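You operate a simulated robot arm through the tools that you are given. There is no shell and no other tool. Be economical: measure what you need, move in short steps, check, and stop when the job is done.

You are at the controls of a simulated two-armed robot. One attempt, no reset.

Task
Fetch the thick hanger shim and set it in the orange bucket. Then put the teal sample can in the foots pan. Then put the brown stone on the top of the tool shelf. Keep to this order.
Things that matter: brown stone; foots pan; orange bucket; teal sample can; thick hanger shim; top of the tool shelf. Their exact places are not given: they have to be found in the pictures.

It is judged by the outcome, as a careful person would: the job done as asked, and still so three seconds after it is handed in. It fails if anything else is knocked over, pushed out of place, dropped, spilled or broken.

Robot
Two 7-joint arms with two-finger grippers on one trunk, on a base that drives. Base frame: it is fixed to the floor where the robot stands at the start and does not move with it; the origin is under the middle of the robot, x ahead of it, y to its left, z up. Readings come in cm, degrees, newtons and seconds.
The left shoulder is at the start at [9.9, 21.6, 109.1], the right one opposite. With the tool pointing down near the work surface each hand reaches from about 10 to 74 cm from the robot's upright axis, wherever it stands, measured 20 degrees to its own side. Places, roughly: brown stone [-350, 225, 75]; foots pan (36x17x5 cm) [190, -680, 40]; orange bucket [-175, 200, 75]; teal sample can [350, -500, 125]; thick hanger shim (10x3x3 cm) [50, -20, 60]; top of the tool shelf (15x19 cm) [-46, 180, 62]. Payload 3.18 kg a hand.
The tool frame of a hand sits at the grasp point between the pads (the TCP): z along the fingers, y along the line on which they close. The tips reach 3 cm beyond it. The gripper opens to 14.4 cm. The gripper's body begins 10.3 cm behind the TCP.
Orientation is told as [roll, pitch, yaw] about the base's x, y, z axes, in that order, counted from this pose: with the fingers straight down and closing along the base's y, the tool's x points along the base's -x, its y along +y and its z along -z.

Tools
- The arms move only by the tool send_rows. It takes "left_deltas", "right_deltas" or both (then of equal length, played together; a hand with none holds still); each is a list of rows, each a list of 7 numbers: the shift along the tool's x, y, z in cm, then the turn, a rotation vector about the tool's x, y, z in degrees, then the gripper command, from -1 (shut) to 1 (fully open), values between in proportion. In form: [[x, y, z, rx, ry, rz, gripper], ...]. A call has 1 to 8 rows; each row shifts and turns the commanded pose from where the row before left it, along the tool's axes as they then stand. Each row takes 0.2 s and may step no farther than 5 cm and 8.6 degrees from the row before; otherwise, or with a gripper value out of range, the whole call is refused. A pose out of reach is approached as far as the arm can. The call stops where the force on the tool passes 40 N (or 10 N more than at its start, if that is more) or the arm is blocked; 0.2 s more then pass. The fingers move at their own pace and stop on an object; they squeeze with about 27 N. The grip force told is the motor's: it shows also when the fingers shut on nothing. Time passes only in rows, and 0.2 s behind the last, so rows that do not move let the fingers close. The reply holds the time, the measured pose of the TCP, the force on the tool along the base axes, the opening and the grip force, in the units named above and with some noise, with the torque about the TCP (base axes, N m) and any sound that the robot's microphone picked up.
- Cameras (640 x 400 px; columns grow to the right, rows downward): "scene" is now at [19.42, -3.27, 126.62]; the picture's right is [-0.37, -0.93, 0.00], its down [-0.64, 0.26, -0.72] and it looks along [0.67, -0.27, -0.69] (base axes); focal length 285 px, centre (320, 200). "left" rides on the left gripper at [7.7, -1.6, -14.3] in its tool frame; the picture's right is [0.21, 0.98, 0.00], its down [-0.84, 0.18, -0.51] and it looks along [-0.50, 0.11, 0.86] (tool axes); focal length 218 px, centre (320, 200). "right" rides on the right gripper at [7.6, 1.6, -14.3] in its tool frame; the picture's right is [-0.21, 0.98, 0.00], its down [-0.84, -0.18, -0.51] and it looks along [-0.50, -0.11, 0.86] (tool axes); focal length 218 px, centre (320, 200).
- snapshot(camera): a new picture of that camera. The clock stands still meanwhile.
- lift_body(by): slides the trunk up (or, below 0, down) by that many cm; the arms and the scene camera ride with it, the base frame stays. It gives what a move gives, with no picture.
- drive_base(legs): drives the robot by 1 to 6 legs, each [ahead, left, turn to the left] in cm, cm and degrees, along the robot's own axes; the way and the turn of a leg run together, so that a leg with both is an arc; at most 150 cm and 180 degrees a leg. The arms and the cameras ride along, it lands a little off, and it stops where it bumps. It gives what a move gives.
- aim_head(pan, tilt): turns the head with the scene camera to pan (to the left, within 80 degrees either way) and tilt (down, from -29 to 69), counted from straight ahead of the robot. It gives what a move gives.
- locate(camera, pixels): there is no depth. For up to 12 entries [column, row, z] of the newest picture of that camera ("zoom" is the newest enlarged one), the place [x, y] in the base frame at which the ray of that pixel passes the height z, good to about 0.3 cm. The clock stands still meanwhile.
- inspect(camera, box): a new picture of the part [left, top, right, bottom] of that camera's present view, enlarged. The clock stands still meanwhile.
- close_job(): hands the job in; it is judged then, once.

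Keep the steps short. Do not move on a guess: measure, check each grasp and each placing, and mend mistakes. In all there are 110 turns and 100 pictures (those below and enlarged ones count). Leave the grippers open and the arms clear of the work at the hand-in unless told otherwise, and finish with a single line.

The tools are called after "Request:" as a command line: name --argument value ..., lists and objects as JSON in quotes. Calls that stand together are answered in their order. send_rows: Moves the arms, as the interface text tells. Its arguments: {"type":"object","properties":{"left_deltas":{"type":"array","items":{"type":"array","items":{"type":"number"}}},"right_deltas":{"type":"array","items":{"type":"array","items":{"type":"number"}}}},"required":[]} The other tools are called the same way: lift_body (by) slides the trunk up or down; drive_base (legs) drives the base; aim_head (pan, tilt) turns the head that bears the scene camera; snapshot (camera) takes a picture; locate (camera, pixels) gives the place at which the rays of pixels pass given heights; inspect (camera, box) takes an enlarged picture of a part of a camera's view; close_job () hands the job in.

At the start:

```text
t: 0.0
left_tool_pos: [56.56, 7.92, 82.63]
left_orientation: [0.0, 0.0, 0.1]
left_contact_force: [-0.4, 0.4, -0.6]
left_ft_torque: [0.01, 0.01, -0.02]
left_width: 14.39
left_grasp_force: 0.1
right_tool_pos: [53.38, -42.89, 90.22]
right_orientation: [0.1, 0.1, 0.0]
right_contact_force: [1.0, -0.9, 0.6]
right_ft_torque: [0.0, 0.01, 0.05]
right_width: 14.37
right_grasp_force: 0.1
trunk travel left (down, up): [-17.5, 19.4]
robot x, y, heading: [-0.06, 0.21, -0.0]
head pan, tilt: [-21.7, 43.8]
```

scene: 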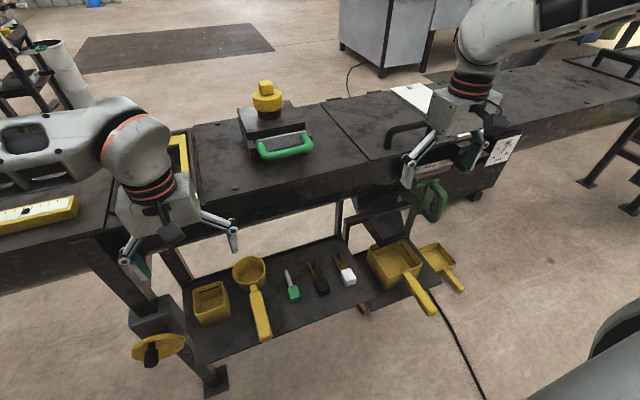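
right: 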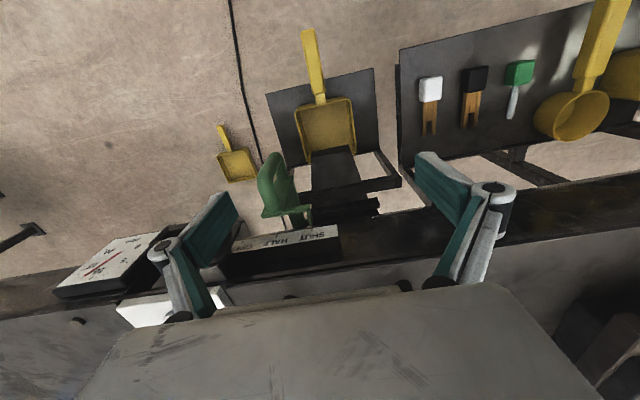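
left: 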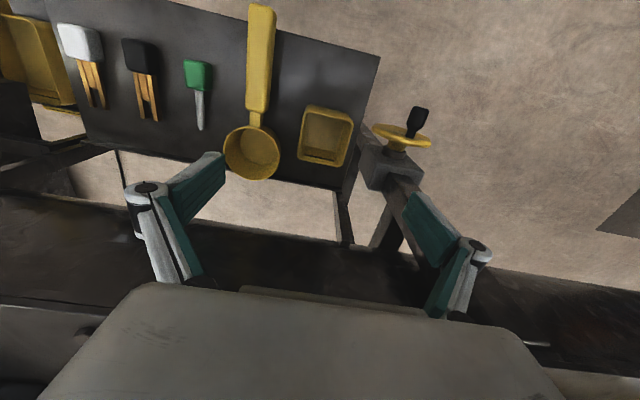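

I see a bench with a lower shelf of tools. I'll enlarge the area around the expected shim position to identify it.

Request:
inspect --camera "scene" --box '[170, 200, 490, 400]'

Request:
inspect --camera "scene" --box '[360, 60, 560, 230]'

```text
2.00 times, centred on (330, 300) of scene
```

zoom: 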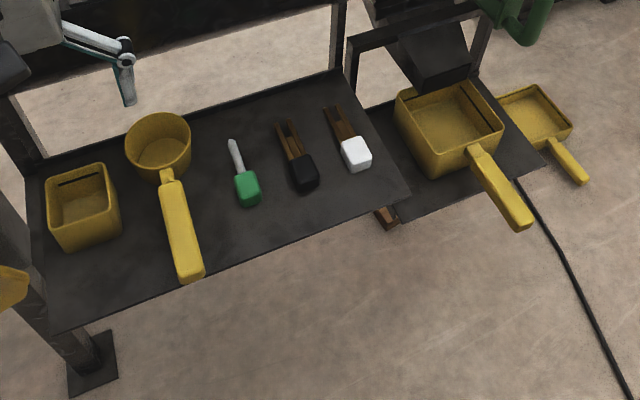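

```text
2.35 times, centred on (460, 145) of scene
```

zoom: 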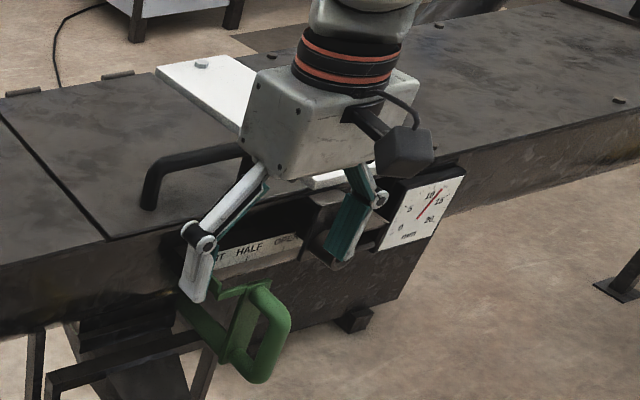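

Two forked shims (black head ~(320,284), white head ~(347,277)) are candidates. I'll measure them and enlarge closer.

Request:
inspect --camera "scene" --box '[275, 245, 371, 305]'

Request:
inspect --camera "left" --box '[50, 0, 226, 110]'

Request:
locate --camera "scene" --pixels '[[323, 285, 60], [313, 262, 60], [348, 278, 60], [336, 254, 60], [335, 236, 60], [370, 300, 60], [195, 365, 60]]'

Request:
inspect --camera "right" --box '[400, 50, 560, 150]'

```text
6.67 times, centred on (323, 275) of scene
```

zoom: 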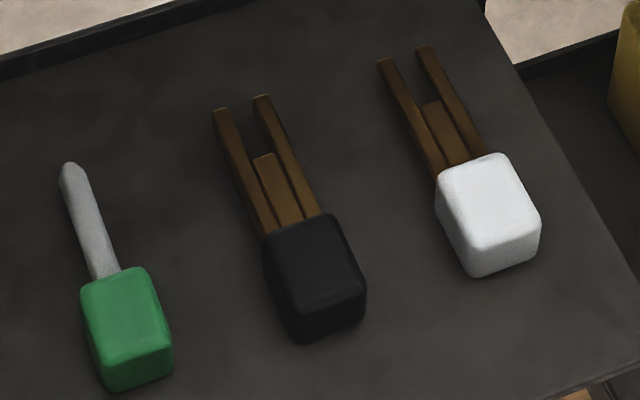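

```text
3.64 times, centred on (138, 55) of left
```

zoom: 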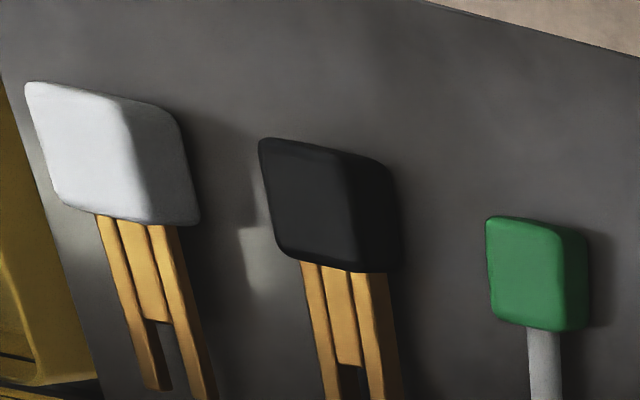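

```text
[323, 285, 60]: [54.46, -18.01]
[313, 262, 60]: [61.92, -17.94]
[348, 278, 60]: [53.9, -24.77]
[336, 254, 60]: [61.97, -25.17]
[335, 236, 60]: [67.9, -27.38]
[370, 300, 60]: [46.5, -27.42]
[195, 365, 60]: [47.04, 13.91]
```

```text
4.00 times, centred on (480, 100) of right
```

zoom: 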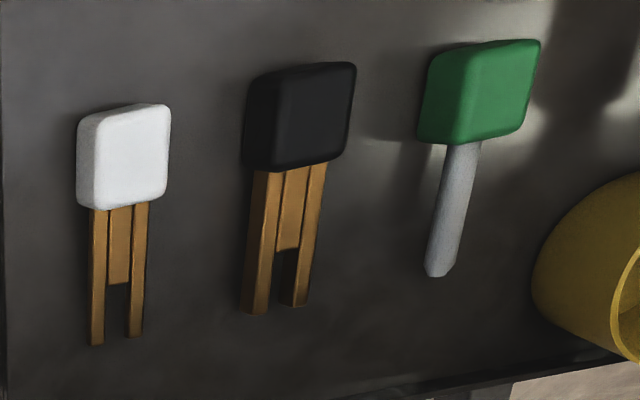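

I'll measure bench edge and tops at various heights to know clearances, and look around with the head.

Request:
locate --camera "scene" --pixels '[[240, 212, 80], [240, 212, 70], [240, 180, 80], [430, 205, 75], [440, 215, 65], [290, 295, 60], [260, 335, 60]]'

Request:
aim_head --pan 75 --tilt 15

Request:
snapshot --camera "scene"

Request:
aim_head --pan -75 --tilt 15

Request:
snapshot --camera "scene"

Request:
aim_head --pan 0 --tilt 20

Request:
snapshot --camera "scene"

```text
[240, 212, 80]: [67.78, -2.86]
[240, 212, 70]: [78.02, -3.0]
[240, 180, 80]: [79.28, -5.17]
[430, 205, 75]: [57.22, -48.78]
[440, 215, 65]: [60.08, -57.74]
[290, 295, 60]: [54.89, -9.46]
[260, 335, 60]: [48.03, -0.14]
```

```text
t: 1.7
left_tool_pos: [56.64, 7.74, 82.8]
left_orientation: [-0.1, 0.0, 0.0]
left_contact_force: [-0.3, 0.7, -0.1]
left_ft_torque: [-0.01, 0.02, 0.01]
left_width: 14.41
left_grasp_force: 0.0
right_tool_pos: [53.48, -42.81, 90.09]
right_orientation: [0.0, 0.1, 0.0]
right_contact_force: [-0.2, -0.3, -0.4]
right_ft_torque: [-0.02, -0.01, 0.02]
right_width: 14.41
right_grasp_force: 0.0
trunk travel left (down, up): [-17.5, 19.4]
robot x, y, heading: [0.33, -0.11, -0.0]
head pan, tilt: [75.0, 15.0]
```

```text
91 pictures are left
```

scene: 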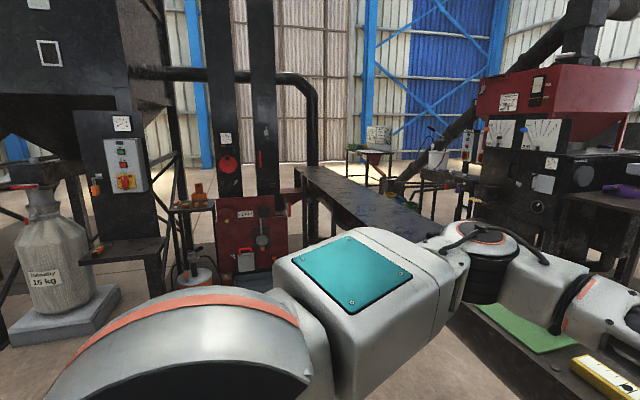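

```text
t: 4.1
left_tool_pos: [56.64, 7.83, 82.78]
left_orientation: [0.0, 0.1, 0.2]
left_contact_force: [-0.5, 0.0, 0.9]
left_ft_torque: [-0.01, 0.01, -0.02]
left_width: 14.4
left_grasp_force: 0.0
right_tool_pos: [53.5, -42.82, 90.16]
right_orientation: [0.0, 0.0, 0.1]
right_contact_force: [-0.2, 1.4, -0.6]
right_ft_torque: [0.03, 0.02, -0.02]
right_width: 14.4
right_grasp_force: 0.0
trunk travel left (down, up): [-17.5, 19.4]
robot x, y, heading: [0.2, -0.12, 0.0]
head pan, tilt: [-75.0, 15.0]
```

```text
90 pictures are left
```

scene: 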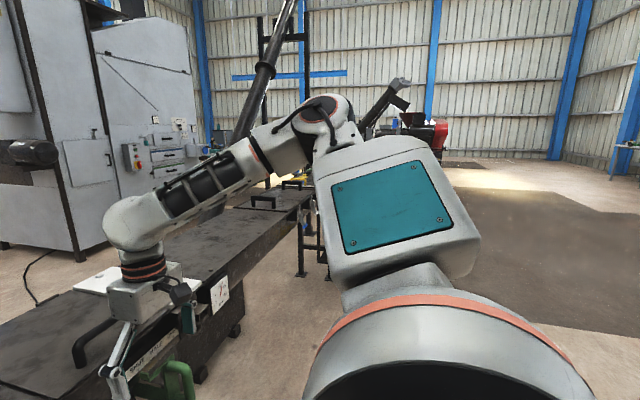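

```text
t: 5.5
left_tool_pos: [56.61, 7.86, 82.56]
left_orientation: [0.1, 0.0, 0.2]
left_contact_force: [-0.2, -0.8, 0.4]
left_ft_torque: [-0.01, -0.02, -0.02]
left_width: 14.39
left_grasp_force: 0.1
right_tool_pos: [53.53, -42.8, 90.12]
right_orientation: [-0.1, 0.0, 0.0]
right_contact_force: [-0.2, -0.3, -0.2]
right_ft_torque: [0.0, -0.01, 0.0]
right_width: 14.41
right_grasp_force: 0.0
trunk travel left (down, up): [-17.5, 19.4]
robot x, y, heading: [-0.14, -0.01, -0.1]
head pan, tilt: [0.0, 20.0]
```

```text
89 pictures are left
```

scene: 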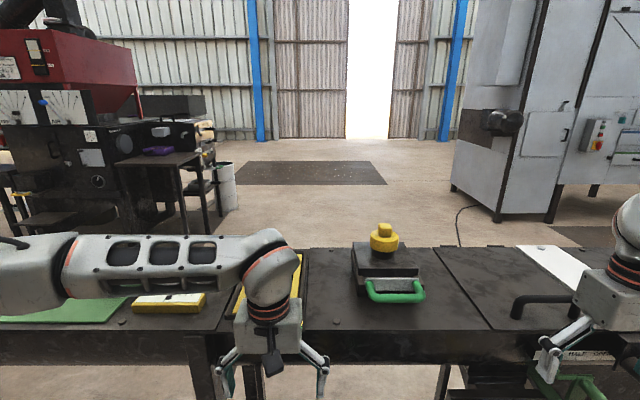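

Surroundings noted. To tell the thick shim from the other, I'll bring the right hand camera near: back 10 cm, left 22 cm, then down 15 cm (well above the shelf).

Request:
send_rows --right_deltas '[[5, 0, 0, 0, 0, 0, 1], [5, 0, 0, 0, 0, 0, 1], [0, 5, 0, 0, 0, 0, 1], [0, 5, 0, 0, 0, 0, 1], [0, 5, 0, 0, 0, 0, 1], [0, 5, 0, 0, 0, 0, 1], [0, 2, 5, 0, 0, 0, 1], [0, 0, 5, 0, 0, 0, 1]]'

Request:
inspect --camera "right" --box '[160, 60, 480, 260]'

Request:
snapshot --camera "right"

```text
refused: row 7 steps farther than a row can; nothing moved
```

```text
2.00 times, centred on (320, 160) of right
```

zoom: 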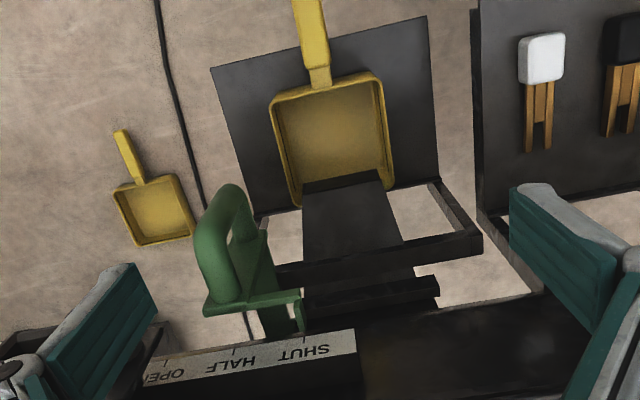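

```text
87 pictures are left
```

right: 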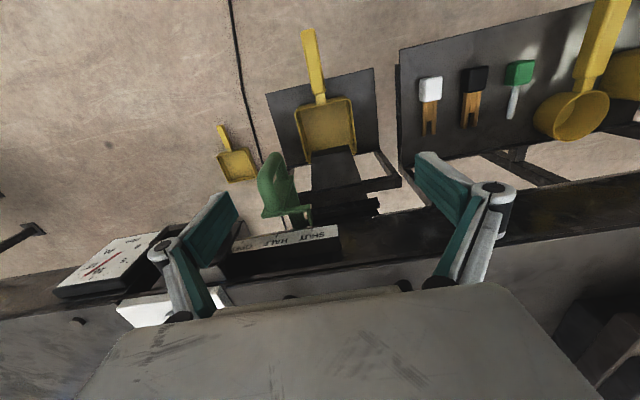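

Row 7 was too long; resend in legal steps.

Request:
send_rows --right_deltas '[[5, 0, 0, 0, 0, 0, 1], [5, 0, 0, 0, 0, 0, 1], [0, 5, 0, 0, 0, 0, 1], [0, 5, 0, 0, 0, 0, 1], [0, 5, 0, 0, 0, 0, 1], [0, 5, 0, 0, 0, 0, 1], [0, 0, 5, 0, 0, 0, 1], [0, 0, 5, 0, 0, 0, 1]]'

Request:
snapshot --camera "right"

```text
t: 7.3
left_tool_pos: [56.7, 7.77, 82.65]
left_orientation: [0.0, 0.1, 0.1]
left_contact_force: [0.8, 0.2, -0.6]
left_ft_torque: [0.0, 0.01, -0.02]
left_width: 14.4
left_grasp_force: 0.1
right_tool_pos: [43.64, -22.95, 80.13]
right_orientation: [0.0, 0.0, 0.0]
right_contact_force: [0.6, 0.6, 0.2]
right_ft_torque: [-0.03, 0.01, 0.0]
right_width: 14.42
right_grasp_force: 0.1
trunk travel left (down, up): [-17.5, 19.4]
robot x, y, heading: [0.29, -0.34, -0.2]
head pan, tilt: [0.0, 20.0]
```

```text
86 pictures are left
```

right: 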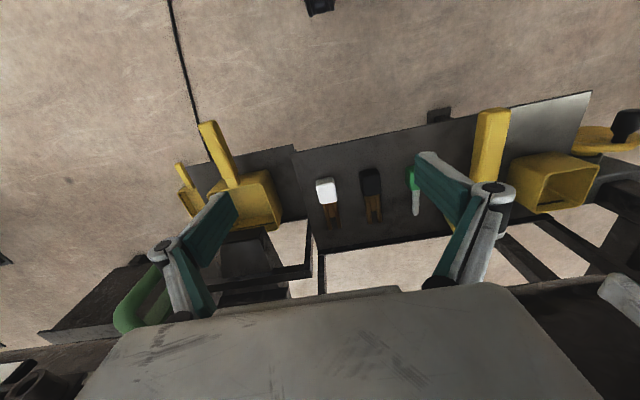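

Objects are between the fingers in view. Go down 13 cm (tips to z~64, open; nothing below at x 43, off the shelf front edge) to view them side-on.

Request:
send_rows --right_deltas '[[5, 0, 0, 0, 0, 0, 1], [0, 0, 5, 0, 0, 0, 1], [0, 0, 5, 0, 0, 0, 1], [0, 0, 5, 0, 0, 0, 1]]'

Request:
inspect --camera "right" --box '[260, 140, 452, 260]'

```text
t: 8.3
left_tool_pos: [56.54, 7.78, 82.66]
left_orientation: [0.1, 0.1, 0.1]
left_contact_force: [0.3, 0.6, -0.6]
left_ft_torque: [0.0, -0.02, 0.02]
left_width: 14.38
left_grasp_force: 0.0
right_tool_pos: [38.44, -22.96, 64.97]
right_orientation: [-0.1, 0.1, 0.0]
right_contact_force: [0.5, -0.1, 0.2]
right_ft_torque: [0.0, 0.01, 0.0]
right_width: 14.4
right_grasp_force: 0.1
trunk travel left (down, up): [-17.5, 19.4]
robot x, y, heading: [-0.46, 0.24, 0.1]
head pan, tilt: [0.0, 20.0]
```

```text
3.33 times, centred on (356, 200) of right
```

zoom: 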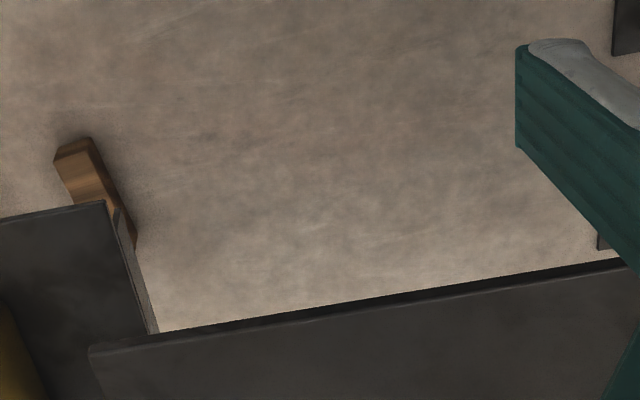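

Request:
snapshot --camera "right"

```text
84 pictures are left
```

right: 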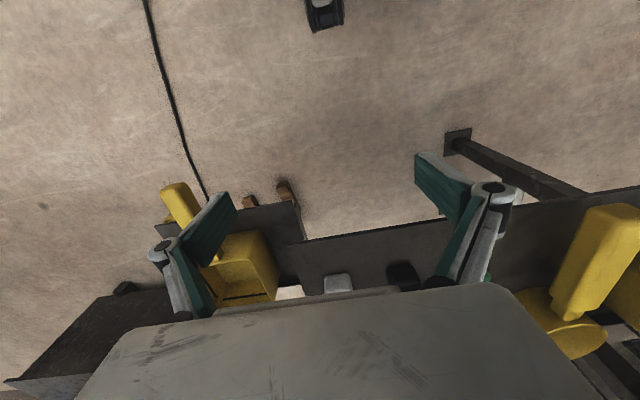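

The gripper body hides them. I'll tilt the hand 25° so its camera looks more level at the shims.

Request:
send_rows --right_deltas '[[0, 0, 0, 0, -8.5, 0, 1], [0, 0, 0, 0, -8.5, 0, 1], [0, 0, 0, 0, -8, 0, 1]]'

Request:
snapshot --camera "right"

Request:
inspect --camera "right" --box '[260, 170, 452, 290]'

```text
t: 9.1
left_tool_pos: [56.67, 7.94, 82.71]
left_orientation: [0.0, 0.0, 0.1]
left_contact_force: [0.8, 0.6, 0.5]
left_ft_torque: [0.0, 0.0, 0.02]
left_width: 14.4
left_grasp_force: 0.2
right_tool_pos: [39.91, -25.0, 66.73]
right_orientation: [0.2, -25.1, 0.0]
right_contact_force: [0.1, 0.7, -0.3]
right_ft_torque: [0.0, -0.01, -0.01]
right_width: 14.4
right_grasp_force: 0.0
right hand out of reach, approached as far as the arm can: row 2, 3
trunk travel left (down, up): [-17.5, 19.4]
robot x, y, heading: [-0.22, 0.02, 0.1]
head pan, tilt: [0.0, 20.0]
```

```text
83 pictures are left
```

right: 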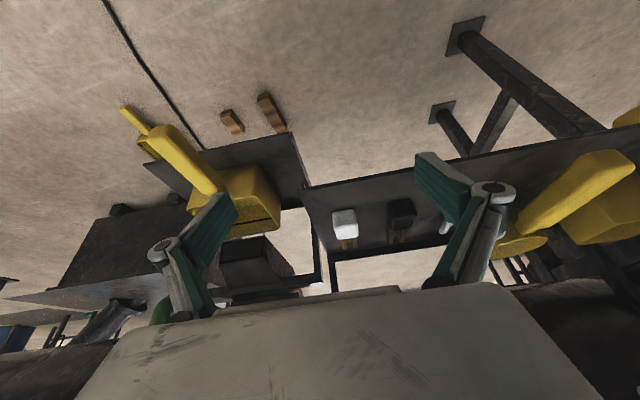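

```text
3.33 times, centred on (356, 230) of right
```

zoom: 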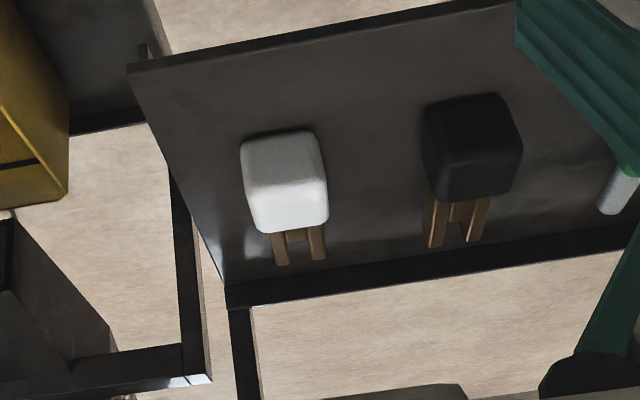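

Not conclusive which fork is thicker. I'll turn the left hand 90° (backed off and raised a bit) so its camera looks along -y at the shims' sides.

Request:
send_rows --left_deltas '[[4.5, 0, 0, 0, 0, 8.5, 1], [0, 0, 0, 0, 0, 8.5, 1], [0, 0, 0, 0, 0, 8.5, 1], [0, 0, 0, 0, 0, 8.5, 1], [0, 0, 0, 0, 0, 8.5, 1], [0, 0, 0, 0, 0, 8.5, 1], [0, 0, 0, 0, 0, 8.5, 1], [0, 0, 0, 0, 0, 8.5, 1]]'

Request:
send_rows --left_deltas '[[0, 0, 0, 0, 0, 8.5, 1], [0, 0, 0, 0, 0, 8.5, 1], [0, 0, 0, 0, 0, 5, 1], [0, 0, 0, 0, -8, 0, 1], [0, 0, 0, 0, -8, 0, 1], [0, 0, 0, 0, -8, 0, 1]]'

Request:
snapshot --camera "left"

```text
t: 10.9
left_tool_pos: [52.2, 8.87, 82.24]
left_orientation: [0.5, 0.5, -50.0]
left_contact_force: [0.2, 0.5, 0.0]
left_ft_torque: [-0.04, 0.01, 0.0]
left_width: 14.42
left_grasp_force: 0.1
left hand out of reach, approached as far as the arm can: row 7, 8
right_tool_pos: [39.98, -24.97, 66.82]
right_orientation: [0.1, -24.8, 0.0]
right_contact_force: [-0.5, 0.6, 0.5]
right_ft_torque: [-0.02, -0.03, 0.0]
right_width: 14.4
right_grasp_force: 0.1
trunk travel left (down, up): [-17.5, 19.4]
robot x, y, heading: [0.01, -0.06, 0.0]
head pan, tilt: [0.0, 20.0]
```

```text
t: 12.3
left_tool_pos: [52.08, 8.89, 82.3]
left_orientation: [0.6, -23.7, -50.1]
left_contact_force: [-0.2, -0.4, 0.6]
left_ft_torque: [0.0, 0.03, 0.02]
left_width: 14.39
left_grasp_force: 0.2
left hand out of reach, approached as far as the arm can: row 1, 2, 3
right_tool_pos: [39.95, -24.86, 66.79]
right_orientation: [0.1, -24.8, 0.1]
right_contact_force: [0.4, -0.2, 0.6]
right_ft_torque: [-0.04, -0.01, -0.02]
right_width: 14.42
right_grasp_force: 0.2
trunk travel left (down, up): [-17.5, 19.4]
robot x, y, heading: [-0.01, 0.11, 0.1]
head pan, tilt: [0.0, 20.0]
```

```text
81 pictures are left
```

left: 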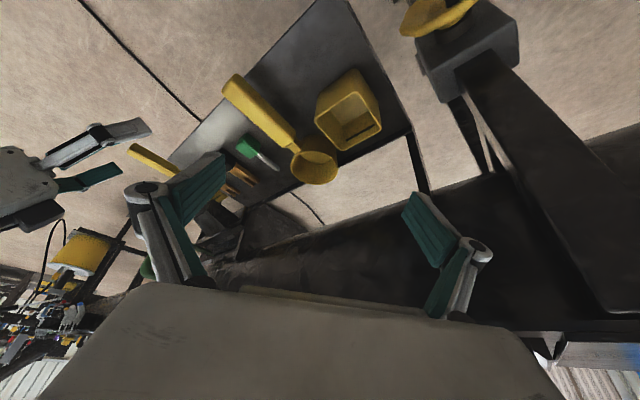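

Shims hidden at (235,185) behind the finger. Shift the left hand 12 cm along tool -y so they come between the fingers.

Request:
send_rows --left_deltas '[[0, -5, 0, 0, 0, 0, 1], [0, -5, 0, 0, 0, 0, 1], [0, -3, 0, 0, 0, 0, 1]]'

Request:
snapshot --camera "left"

```text
t: 13.1
left_tool_pos: [42.19, 0.36, 82.19]
left_orientation: [0.5, -23.5, -50.0]
left_contact_force: [0.1, 0.3, 0.7]
left_ft_torque: [-0.01, -0.01, 0.01]
left_width: 14.41
left_grasp_force: 0.0
right_tool_pos: [39.87, -24.94, 66.77]
right_orientation: [0.1, -24.8, 0.0]
right_contact_force: [0.4, -0.6, 0.4]
right_ft_torque: [0.0, -0.03, 0.01]
right_width: 14.4
right_grasp_force: 0.1
trunk travel left (down, up): [-17.5, 19.4]
robot x, y, heading: [-0.06, -0.11, -0.0]
head pan, tilt: [0.0, 20.0]
```

```text
80 pictures are left
```

left: 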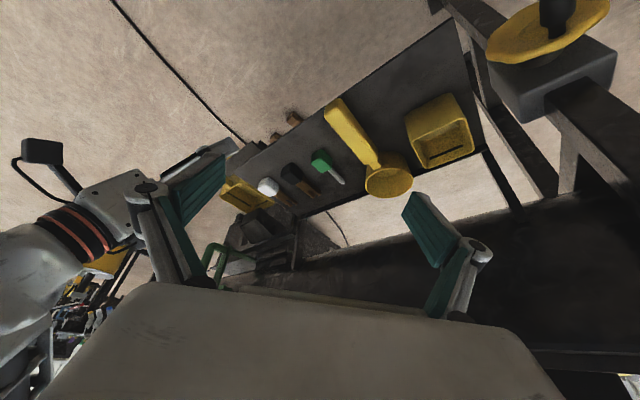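

Request:
inspect --camera "left" --box '[240, 150, 352, 220]'

```text
5.71 times, centred on (296, 185) of left
```

zoom: 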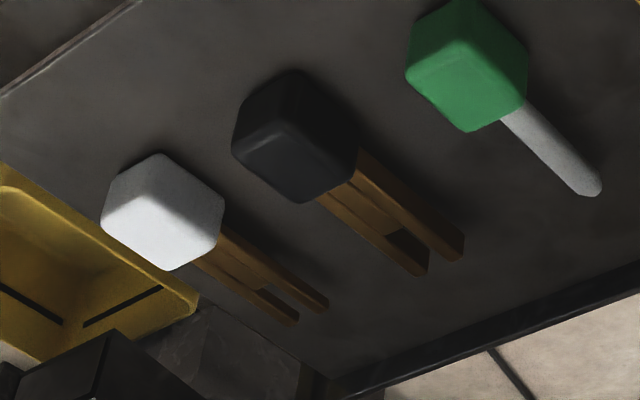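

In this view the black-headed fork bars are clearly thicker (ends ~25 px vs ~12 px), so the black one is the thick shim. Triangulate its head using this view.

Request:
locate --camera "zoom" --pixels '[[305, 115, 60], [305, 115, 58], [305, 115, 62], [432, 265, 57], [455, 245, 57], [20, 90, 57], [20, 90, 59]]'

Request:
aim_head --pan -15 --tilt 48

Request:
snapshot --camera "scene"

```text
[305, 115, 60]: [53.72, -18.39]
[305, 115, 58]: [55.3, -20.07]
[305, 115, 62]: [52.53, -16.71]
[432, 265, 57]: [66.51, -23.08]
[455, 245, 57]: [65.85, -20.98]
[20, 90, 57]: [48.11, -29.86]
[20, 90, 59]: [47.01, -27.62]
```

```text
t: 14.1
left_tool_pos: [42.12, 0.54, 82.1]
left_orientation: [0.5, -23.5, -50.1]
left_contact_force: [-0.9, 0.0, -0.2]
left_ft_torque: [0.01, 0.01, 0.0]
left_width: 14.39
left_grasp_force: 0.1
right_tool_pos: [39.98, -25.04, 66.81]
right_orientation: [0.2, -24.8, 0.0]
right_contact_force: [0.7, 0.8, 0.7]
right_ft_torque: [-0.03, -0.01, 0.0]
right_width: 14.4
right_grasp_force: 0.0
trunk travel left (down, up): [-17.5, 19.4]
robot x, y, heading: [0.1, -0.04, -0.1]
head pan, tilt: [-15.0, 48.0]
```

```text
78 pictures are left
```

scene: 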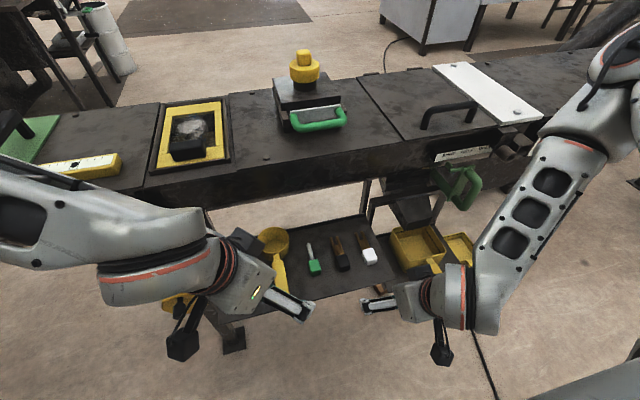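

Rays agree: head top at about (54.2, -18.2, 60.4). I'll bring the left hand back out of the way and right hand upright and up.

Request:
send_rows --left_deltas '[[0, 0, 0, 0, 8, 0, 1], [0, 0, 0, 0, 8, 0, 1], [0, 0, 0, 0, 8, 0, 1], [0, 5, 0, 0, 0, -8.5, 1], [0, 5, 0, 0, 0, -8.5, 1], [0, 5, 0, 0, 0, -8.5, 1], [0, 5, 0, 0, 0, -8.5, 1], [0, 0, 0, 0, 0, -8.5, 1]]' --right_deltas '[[0, 0, -5, 0, 0, 0, 1], [0, 0, -4, 0, 0, 0, 1], [0, 0, 0, 0, 8.4, 0, 1], [0, 0, 0, 0, 8.3, 0, 1], [0, 0, 0, 0, 8.3, 0, 1], [-4, 0, 0, 0, 0, 0, 1], [-5, 3, 0, 0, 0, 0, 1], [0, 3, 0, 0, 0, 0, 1]]'

Request:
snapshot --camera "right"

```text
refused: row 7 steps farther than a row can; nothing moved
```

```text
77 pictures are left
```

right: 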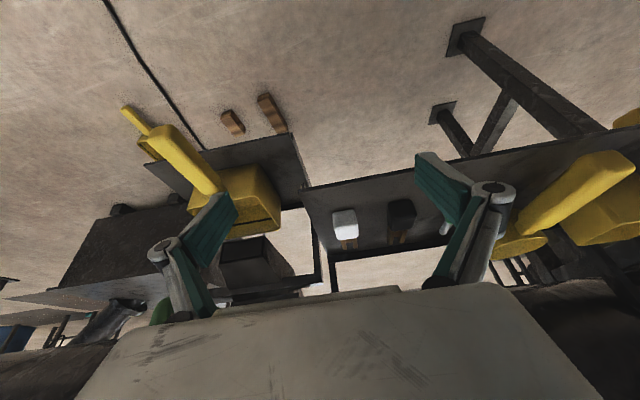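

Row length slip again; corrected.

Request:
send_rows --left_deltas '[[0, 0, 0, 0, 8, 0, 1], [0, 0, 0, 0, 8, 0, 1], [0, 0, 0, 0, 8, 0, 1], [0, 4.5, 0, 0, 0, -8, 1], [0, 4.5, 0, 0, 0, -8, 1], [0, 4.5, 0, 0, 0, -8, 1], [0, 4.5, 0, 0, 0, -8, 1], [0, 0, 0, 0, 0, -8, 1]]' --right_deltas '[[0, 0, -5, 0, 0, 0, 1], [0, 0, -4, 0, 0, 0, 1], [0, 0, 0, 0, 8.4, 0, 1], [0, 0, 0, 0, 8.3, 0, 1], [0, 0, 0, 0, 8.3, 0, 1], [-4, 0, 0, 0, 0, 0, 1], [-4, 2.7, 0, 0, 0, 0, 1], [0, 3, 0, 0, 0, 0, 1]]'

Request:
snapshot --camera "right"

```text
t: 15.9
left_tool_pos: [52.96, 14.42, 82.44]
left_orientation: [0.7, 0.1, -9.8]
left_contact_force: [0.2, 0.0, -1.2]
left_ft_torque: [0.02, -0.01, 0.0]
left_width: 14.38
left_grasp_force: 0.1
right_tool_pos: [49.33, -19.16, 69.82]
right_orientation: [0.1, -0.1, 0.0]
right_contact_force: [0.8, 0.4, 0.2]
right_ft_torque: [-0.03, 0.0, 0.0]
right_width: 14.4
right_grasp_force: 0.2
right hand out of reach, approached as far as the arm can: row 1, 2, 8
trunk travel left (down, up): [-17.5, 19.4]
robot x, y, heading: [-0.01, -0.21, 0.2]
head pan, tilt: [-15.0, 48.0]
```

```text
76 pictures are left
```

right: 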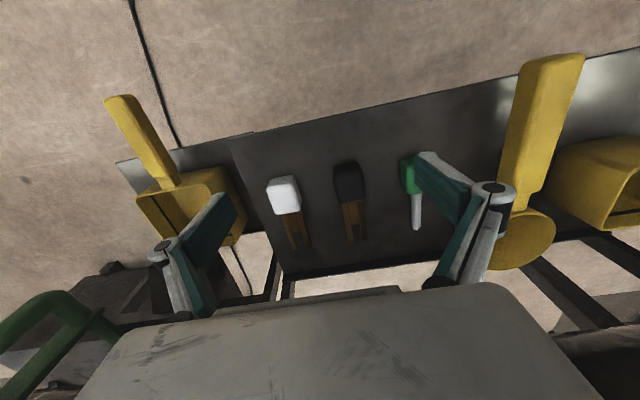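

Black head visible at (350,180). Measure it from here.

Request:
locate --camera "right" --pixels '[[349, 184, 60], [349, 184, 58], [349, 184, 62], [336, 165, 60.5], [361, 164, 60.5], [341, 202, 60.5], [366, 200, 60.5], [355, 241, 58]]'

Request:
inspect --camera "right" --box '[260, 140, 420, 250]'

```text
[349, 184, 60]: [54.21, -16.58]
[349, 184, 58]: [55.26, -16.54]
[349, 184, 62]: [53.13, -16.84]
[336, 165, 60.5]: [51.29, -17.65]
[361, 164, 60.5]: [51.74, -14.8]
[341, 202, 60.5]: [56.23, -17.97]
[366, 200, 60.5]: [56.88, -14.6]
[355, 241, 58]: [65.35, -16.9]
```

```text
3.64 times, centred on (340, 195) of right
```

zoom: 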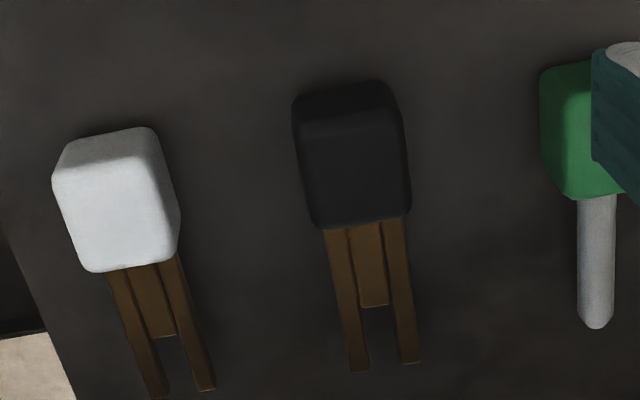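

Estimates suggest head near (53.2, -16.8) and top z≈61–62. Move over it at z≈68 with the gripper opened to 6 cm, then re-look.

Request:
send_rows --right_deltas '[[-4, 0, 0, 0, 0, 0, -0.17], [0, 2.4, 0, 0, 0, 0, -0.17], [0, 0, 1.5, 0, 0, 0, -0.17]]'

Request:
snapshot --camera "right"

Request:
snapshot --camera "scene"

```text
t: 16.7
left_tool_pos: [53.14, 14.47, 82.43]
left_orientation: [0.7, 0.1, -10.0]
left_contact_force: [0.2, -0.1, -1.2]
left_ft_torque: [0.0, 0.02, 0.0]
left_width: 14.36
left_grasp_force: 0.1
right_tool_pos: [52.16, -19.93, 70.11]
right_orientation: [0.1, 0.0, 0.1]
right_contact_force: [0.2, 0.8, -0.6]
right_ft_torque: [0.0, 0.02, -0.01]
right_width: 5.97
right_grasp_force: 0.0
right hand out of reach, approached as far as the arm can: row 1, 2, 3
trunk travel left (down, up): [-17.5, 19.4]
robot x, y, heading: [0.03, 0.1, 0.2]
head pan, tilt: [-15.0, 48.0]
```

```text
74 pictures are left
```

right: 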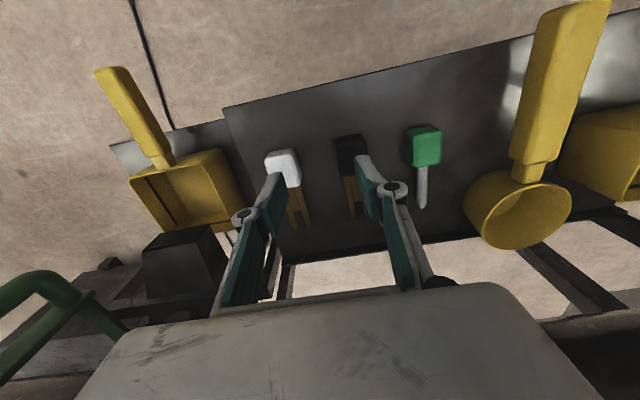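

```text
73 pictures are left
```

scene: 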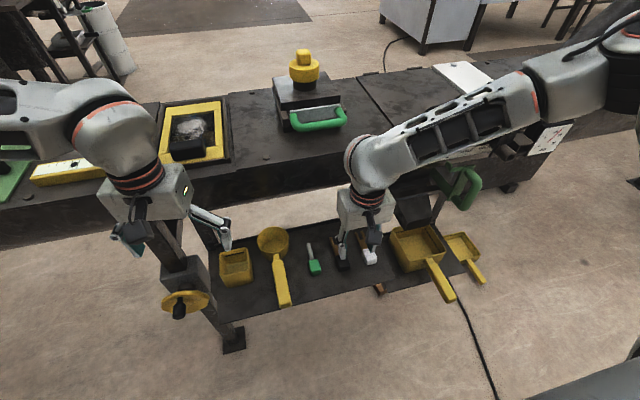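

The reach limit is vertical: hand is high-trunked. I'll raise both hands ~10 cm then lower the trunk 10 cm.

Request:
send_rows --left_deltas '[[4, 0, 0, 0, 0, 0, 1], [4, 0, 0, 0, 0, 0, 1], [0, 0, -5, 0, 0, 0, 1], [0, 0, -5, 0, 0, 0, 1]]' --right_deltas '[[0, 0, -3, 0, 0, 0, -0.17], [0, 0, -3, 0, 0, 0, -0.17], [0, 0, -3, 0, 0, 0, -0.17], [0, 0, -1, 0, 0, 0, -0.17]]'

Request:
lift_body --by -10

Request:
snapshot --camera "right"

```text
t: 17.7
left_tool_pos: [45.03, 15.71, 92.16]
left_orientation: [0.6, 0.2, -9.9]
left_contact_force: [0.2, 0.7, 1.0]
left_ft_torque: [0.02, -0.03, -0.02]
left_width: 14.39
left_grasp_force: 0.1
right_tool_pos: [52.07, -19.85, 80.22]
right_orientation: [0.0, 0.0, 0.0]
right_contact_force: [0.4, 0.5, 0.0]
right_ft_torque: [0.03, -0.01, 0.0]
right_width: 5.97
right_grasp_force: 0.0
trunk travel left (down, up): [-17.5, 19.4]
robot x, y, heading: [-0.01, 0.37, -0.0]
head pan, tilt: [-15.0, 48.0]
```

```text
t: 19.0
left_tool_pos: [45.18, 15.69, 82.57]
left_orientation: [0.7, -0.1, -9.9]
left_contact_force: [-0.1, -0.5, 0.3]
left_ft_torque: [0.0, -0.04, 0.01]
left_width: 14.39
left_grasp_force: 0.1
right_tool_pos: [52.19, -19.67, 70.4]
right_orientation: [0.1, -0.1, 0.0]
right_contact_force: [-1.4, -0.1, 0.3]
right_ft_torque: [0.0, -0.07, 0.03]
right_width: 5.97
right_grasp_force: 0.1
trunk travel left (down, up): [-7.5, 29.4]
robot x, y, heading: [0.1, -0.39, -0.3]
head pan, tilt: [-15.0, 48.0]
```

```text
72 pictures are left
```

right: 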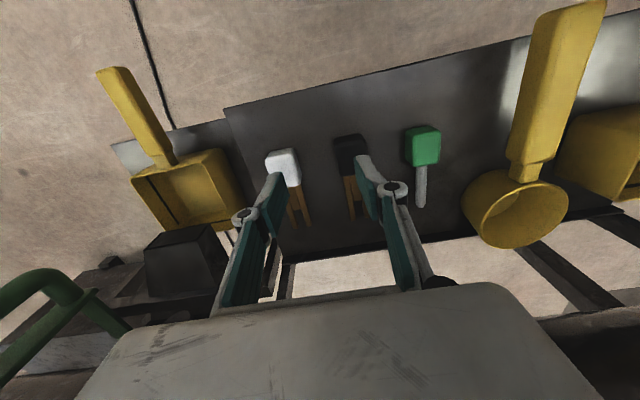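

Now move 3 cm in +y (toward the black head) and recheck.

Request:
send_rows --right_deltas '[[0, 3, 0, 0, 0, 0, -0.17], [0, 0, 2, 0, 0, 0, -0.17]]'

Request:
inspect --camera "right" --box '[220, 110, 460, 260]'

Request:
locate --camera "zoom" --pixels '[[320, 100, 60], [320, 100, 62]]'

```text
t: 19.6
left_tool_pos: [45.14, 15.84, 82.31]
left_orientation: [0.6, 0.1, -9.9]
left_contact_force: [0.1, 0.4, 0.1]
left_ft_torque: [-0.03, 0.01, -0.01]
left_width: 14.4
left_grasp_force: 0.1
right_tool_pos: [51.99, -16.89, 68.21]
right_orientation: [0.0, 0.0, 0.0]
right_contact_force: [-0.7, 1.3, -0.7]
right_ft_torque: [0.02, 0.01, -0.03]
right_width: 5.98
right_grasp_force: 0.0
trunk travel left (down, up): [-7.5, 29.4]
robot x, y, heading: [0.21, 0.03, 0.1]
head pan, tilt: [-15.0, 48.0]
```

```text
2.67 times, centred on (340, 185) of right
```

zoom: 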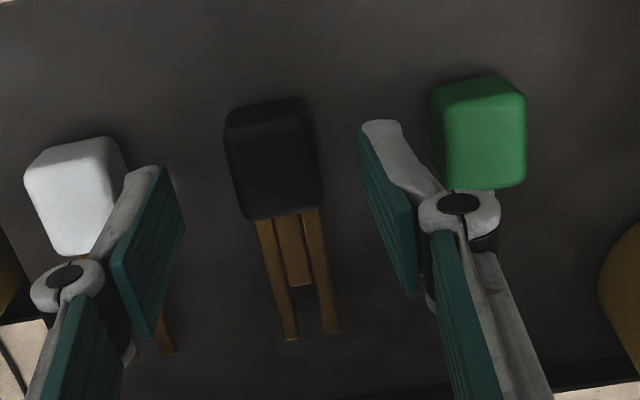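

```text
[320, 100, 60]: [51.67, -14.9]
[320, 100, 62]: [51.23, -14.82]
```

Request:
locate --camera "zoom" --pixels '[[277, 172, 60], [277, 172, 61], [277, 172, 62], [228, 130, 61], [305, 118, 61], [245, 220, 61], [323, 207, 61]]'

```text
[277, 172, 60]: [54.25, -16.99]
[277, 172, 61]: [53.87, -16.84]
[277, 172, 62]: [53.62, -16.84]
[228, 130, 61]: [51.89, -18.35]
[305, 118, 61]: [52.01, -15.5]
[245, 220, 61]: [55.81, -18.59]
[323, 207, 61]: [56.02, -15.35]
```

Head centre ≈(53.8,-17.0), 3.1 wide. Advance 2 cm, then descend slowly to TCP z≈62.

Request:
send_rows --right_deltas '[[-2.2, 0, 0, 0, 0, 0, -0.17], [0, 0, 2, 0, 0, 0, -0.17], [0, 0, 2, 0, 0, 0, -0.17], [0, 0, 1, 0, 0, 0, -0.17], [0, 0, 1, 0, 0, 0, -0.17]]'

Request:
snapshot --camera "right"

Request:
inspect --camera "scene" --box '[280, 200, 440, 300]'

```text
t: 20.4
left_tool_pos: [45.17, 15.61, 82.48]
left_orientation: [0.8, 0.0, -10.0]
left_contact_force: [1.3, -0.2, 0.1]
left_ft_torque: [0.03, 0.0, -0.02]
left_width: 14.39
left_grasp_force: 0.1
right_tool_pos: [54.3, -16.76, 64.91]
right_orientation: [0.1, -0.3, 0.1]
right_contact_force: [-9.8, -6.0, 27.8]
right_ft_torque: [-0.34, 0.42, -0.04]
right_width: 2.95
right_grasp_force: 44.9
trunk travel left (down, up): [-7.5, 29.4]
robot x, y, heading: [-0.17, -0.2, -0.0]
head pan, tilt: [-15.0, 48.0]
stopped in row 4 (right hand): the force on the tool passed its limit at 52 N (the readings are from after the stop); the commanded pose is now the measured one
```

```text
70 pictures are left
```

right: 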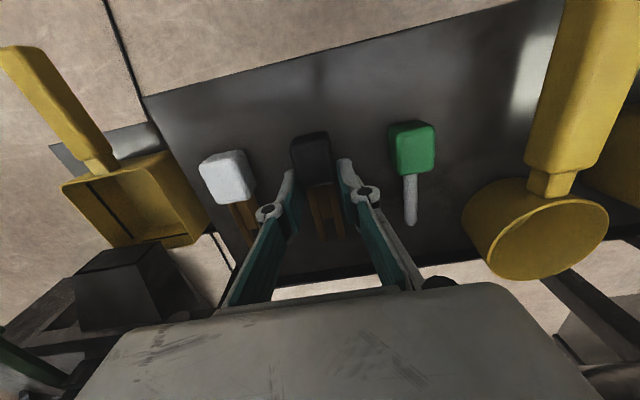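

```text
4.00 times, centred on (360, 250) of scene
```

zoom: 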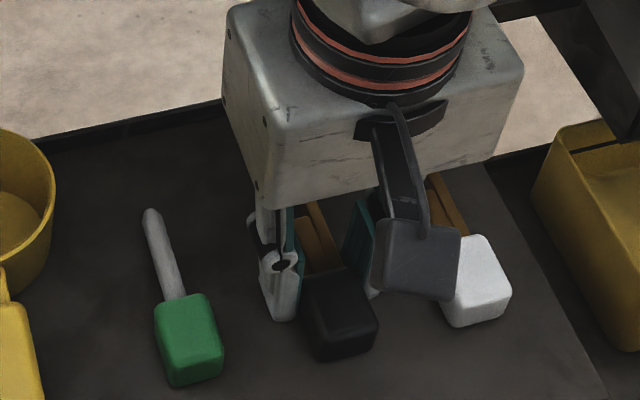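

The tips touched the shelf at z≈61.9 — so shelf is at ~62, head top ~65, and I'm ~2 cm past the head, straddling the fork. Raise 1 cm, holding the opening at 6 cm, and see.

Request:
send_rows --right_deltas '[[0, 0, -0.6, 0, 0, 0, -0.17], [0, 0, 0, 0, 0, 0, -0.17]]'

Request:
inspect --camera "right" --box '[220, 110, 460, 260]'

```text
t: 21.1
left_tool_pos: [45.29, 15.63, 82.24]
left_orientation: [0.6, 0.2, -10.0]
left_contact_force: [0.4, -0.3, 0.2]
left_ft_torque: [-0.01, -0.01, -0.01]
left_width: 14.4
left_grasp_force: 0.0
right_tool_pos: [54.33, -16.85, 64.94]
right_orientation: [-0.1, 0.0, 0.0]
right_contact_force: [-0.1, -0.9, 0.1]
right_ft_torque: [-0.01, -0.01, 0.04]
right_width: 5.97
right_grasp_force: 0.1
trunk travel left (down, up): [-7.5, 29.4]
robot x, y, heading: [0.22, -0.03, 0.1]
head pan, tilt: [-15.0, 48.0]
```

```text
2.67 times, centred on (340, 185) of right
```

zoom: 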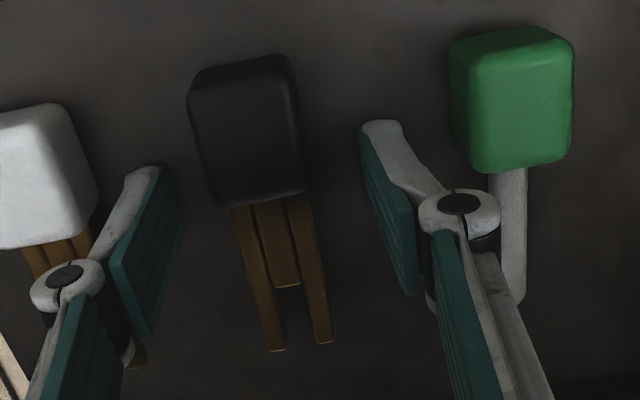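

Request:
locate --camera "zoom" --pixels '[[267, 150, 62], [248, 135, 65], [248, 135, 64], [195, 95, 64.5], [290, 70, 64.5], [218, 205, 64.5], [307, 190, 64.5], [280, 348, 62], [328, 342, 62], [238, 208, 63], [308, 195, 63]]'

```text
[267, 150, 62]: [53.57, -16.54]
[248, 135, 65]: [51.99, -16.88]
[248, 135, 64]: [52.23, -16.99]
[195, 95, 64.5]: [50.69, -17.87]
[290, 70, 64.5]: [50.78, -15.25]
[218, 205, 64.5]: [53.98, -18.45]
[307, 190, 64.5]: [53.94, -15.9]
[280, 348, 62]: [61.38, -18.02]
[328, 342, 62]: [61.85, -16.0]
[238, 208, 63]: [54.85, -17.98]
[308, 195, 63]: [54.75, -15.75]
```

Head spans x 50.5–54, centre (52.4,-16.9). I'm at (54.3,-16.85,64.9), tips near shelf level. Move back 1.3 cm and close.

Request:
send_rows --right_deltas '[[0.7, 0, -0.2, 0, 0, 0, -0.17], [0.6, 0, 0, 0, 0, 0, -0.17], [0, 0, 0, 0, 0, 0, -0.5], [0, 0, 0, 0, 0, 0, -1], [0, 0, 0, 0, 0, 0, -1]]'

Request:
inspect --camera "right" --box '[220, 110, 460, 260]'

```text
t: 22.2
left_tool_pos: [45.14, 15.75, 82.24]
left_orientation: [0.7, 0.2, -9.9]
left_contact_force: [-0.2, 0.5, 0.2]
left_ft_torque: [-0.01, -0.02, 0.01]
left_width: 14.4
left_grasp_force: 0.0
right_tool_pos: [53.11, -16.83, 65.41]
right_orientation: [0.0, -0.1, 0.1]
right_contact_force: [-0.2, 0.8, -0.1]
right_ft_torque: [0.02, -0.02, -0.03]
right_width: 2.95
right_grasp_force: 27.1
trunk travel left (down, up): [-7.5, 29.4]
robot x, y, heading: [-0.05, -0.02, 0.1]
head pan, tilt: [-15.0, 48.0]
```

```text
2.67 times, centred on (340, 185) of right
```

zoom: 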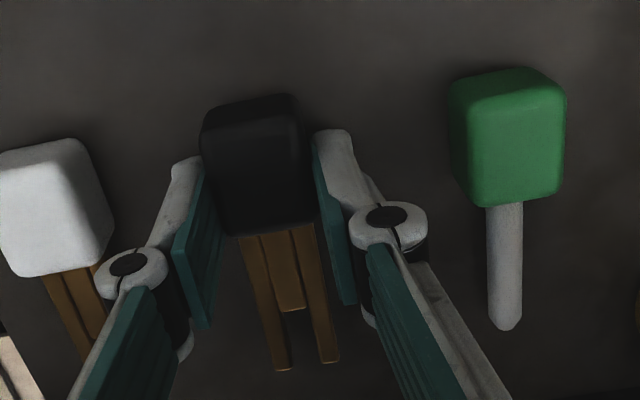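

Gripped at width 2.95 on the head. Lift straight up 15 cm and check.

Request:
send_rows --right_deltas '[[0, 0, -3, 0, 0, 0, -1], [0, 0, -4, 0, 0, 0, -1], [0, 0, -4, 0, 0, 0, -1], [0, 0, -4, 0, 0, 0, -1]]'

Request:
snapshot --camera "scene"

```text
t: 23.2
left_tool_pos: [45.19, 15.71, 82.36]
left_orientation: [0.8, 0.1, -9.9]
left_contact_force: [-0.1, 0.4, 0.2]
left_ft_torque: [-0.02, 0.01, 0.05]
left_width: 14.38
left_grasp_force: 0.1
right_tool_pos: [53.02, -16.67, 80.43]
right_orientation: [0.0, -0.1, -0.1]
right_contact_force: [0.3, 0.1, -0.6]
right_ft_torque: [0.03, 0.03, 0.01]
right_width: 2.93
right_grasp_force: 26.9
trunk travel left (down, up): [-7.5, 29.4]
robot x, y, heading: [-0.0, -0.06, 0.2]
head pan, tilt: [-15.0, 48.0]
```

```text
66 pictures are left
```

scene: 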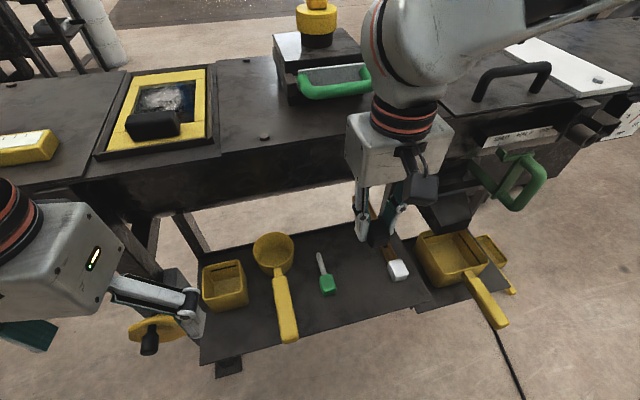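

Shim held. Raise the trunk 10, pull both hands back, and then back off the bench.

Request:
send_rows --left_deltas '[[5, 0, 0, 0, 0, 0, 1], [4, 0, 0, 0, 0, 0, 1], [0, 0, -4, 0, 0, 0, 1], [0, 0, -4, 0, 0, 0, 1]]' --right_deltas '[[5, 0, 0, 0, 0, 0, -1], [5, 0, 0, 0, 0, 0, -1], [5, 0, 0, 0, 0, 0, -1], [0, -3, 0, 0, 0, 0, -1]]'

Request:
lift_body --by 10

Request:
drive_base --legs '[[-40, 0, 0]]'

Request:
aim_head --pan 80 --tilt 20

Request:
snapshot --camera "scene"

```text
t: 24.2
left_tool_pos: [38.53, 15.52, 91.44]
left_orientation: [0.8, 0.1, -10.1]
left_contact_force: [-0.2, -0.3, -0.2]
left_ft_torque: [-0.01, 0.01, 0.02]
left_width: 14.39
left_grasp_force: 0.1
left hand out of reach, approached as far as the arm can: row 2
right_tool_pos: [40.77, -18.21, 81.17]
right_orientation: [0.0, 0.1, 0.0]
right_contact_force: [0.4, -0.5, -2.0]
right_ft_torque: [0.03, 0.01, -0.01]
right_width: 2.93
right_grasp_force: 26.8
right hand out of reach, approached as far as the arm can: row 3, 4
trunk travel left (down, up): [-7.5, 29.4]
robot x, y, heading: [0.44, -0.04, -0.1]
head pan, tilt: [-15.0, 48.0]
```

```text
t: 25.6
left_tool_pos: [38.94, 15.76, 101.12]
left_orientation: [0.7, 0.4, -9.9]
left_contact_force: [0.0, 0.6, 1.0]
left_ft_torque: [-0.01, 0.04, 0.04]
left_width: 14.38
left_grasp_force: 0.1
right_tool_pos: [41.0, -18.53, 91.18]
right_orientation: [0.0, 0.0, 0.0]
right_contact_force: [1.6, 0.1, -2.2]
right_ft_torque: [0.02, 0.05, 0.0]
right_width: 2.95
right_grasp_force: 27.0
trunk travel left (down, up): [-17.5, 19.4]
robot x, y, heading: [0.01, 0.19, 0.1]
head pan, tilt: [-15.0, 48.0]
```

```text
t: 28.1
left_tool_pos: [-1.36, 15.9, 101.41]
left_orientation: [0.7, 0.3, -10.0]
left_contact_force: [0.2, 0.3, 0.0]
left_ft_torque: [0.01, 0.0, 0.01]
left_width: 14.42
left_grasp_force: 0.0
right_tool_pos: [0.86, -18.31, 91.27]
right_orientation: [0.2, -0.1, 0.0]
right_contact_force: [0.4, -0.2, -0.7]
right_ft_torque: [0.0, 0.0, -0.03]
right_width: 2.93
right_grasp_force: 27.6
trunk travel left (down, up): [-17.5, 19.4]
robot x, y, heading: [-40.14, 0.04, 0.3]
head pan, tilt: [-15.0, 48.0]
```

```text
t: 29.8
left_tool_pos: [-1.24, 15.67, 101.34]
left_orientation: [0.8, 0.2, -9.9]
left_contact_force: [0.5, 0.1, 0.1]
left_ft_torque: [-0.02, 0.0, 0.0]
left_width: 14.4
left_grasp_force: 0.0
right_tool_pos: [0.94, -18.54, 91.36]
right_orientation: [0.1, 0.0, 0.1]
right_contact_force: [0.1, 1.1, -2.6]
right_ft_torque: [0.03, 0.01, -0.02]
right_width: 2.93
right_grasp_force: 26.7
trunk travel left (down, up): [-17.5, 19.4]
robot x, y, heading: [-39.91, -0.02, -0.0]
head pan, tilt: [80.0, 20.0]
```

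```text
65 pictures are left
```

scene: 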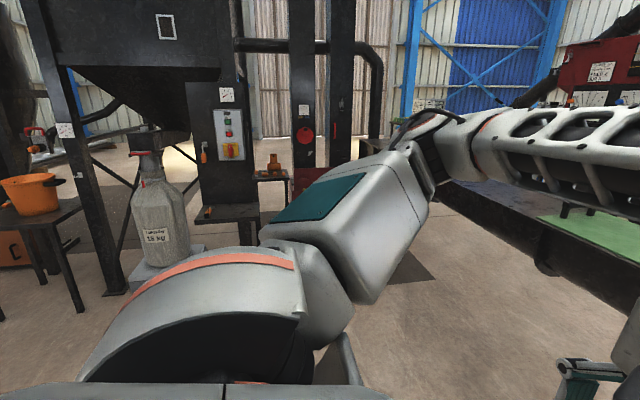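

Orange bucket seen at (30,193) on a small stand. Turn left 120° in place and look.

Request:
drive_base --legs '[[0, 0, 125]]'

Request:
aim_head --pan 0 --tilt 20

Request:
snapshot --camera "scene"

```text
t: 35.3
left_tool_pos: [-74.59, 23.69, 101.42]
left_orientation: [0.7, 0.2, 113.5]
left_contact_force: [0.4, 0.1, -1.3]
left_ft_torque: [0.01, -0.02, 0.01]
left_width: 14.38
left_grasp_force: 0.1
right_tool_pos: [-47.2, 44.35, 91.33]
right_orientation: [0.0, 0.0, 123.5]
right_contact_force: [-0.8, -0.2, -0.3]
right_ft_torque: [0.01, -0.04, -0.03]
right_width: 2.93
right_grasp_force: 27.2
trunk travel left (down, up): [-17.5, 19.4]
robot x, y, heading: [-40.11, 0.07, 123.5]
head pan, tilt: [80.0, 20.0]
```

```text
t: 36.9
left_tool_pos: [-74.32, 23.75, 101.34]
left_orientation: [0.7, 0.2, 113.6]
left_contact_force: [-0.1, 0.7, 0.3]
left_ft_torque: [0.01, -0.02, -0.02]
left_width: 14.39
left_grasp_force: 0.0
right_tool_pos: [-47.24, 44.25, 91.28]
right_orientation: [0.1, 0.0, 123.5]
right_contact_force: [0.1, -0.5, -0.9]
right_ft_torque: [-0.04, -0.01, 0.01]
right_width: 2.95
right_grasp_force: 27.3
trunk travel left (down, up): [-17.5, 19.4]
robot x, y, heading: [-39.97, 0.1, 123.3]
head pan, tilt: [0.0, 20.0]
```

```text
64 pictures are left
```

scene: 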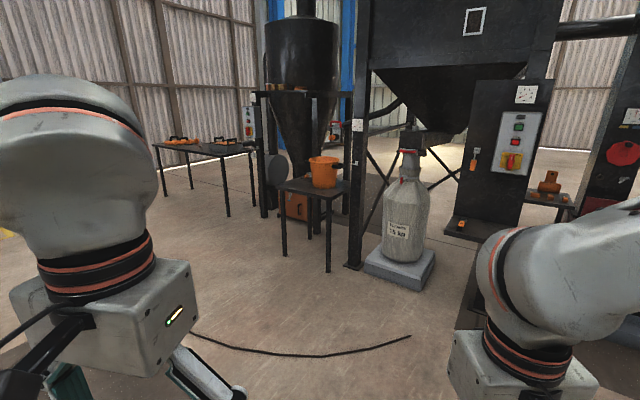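

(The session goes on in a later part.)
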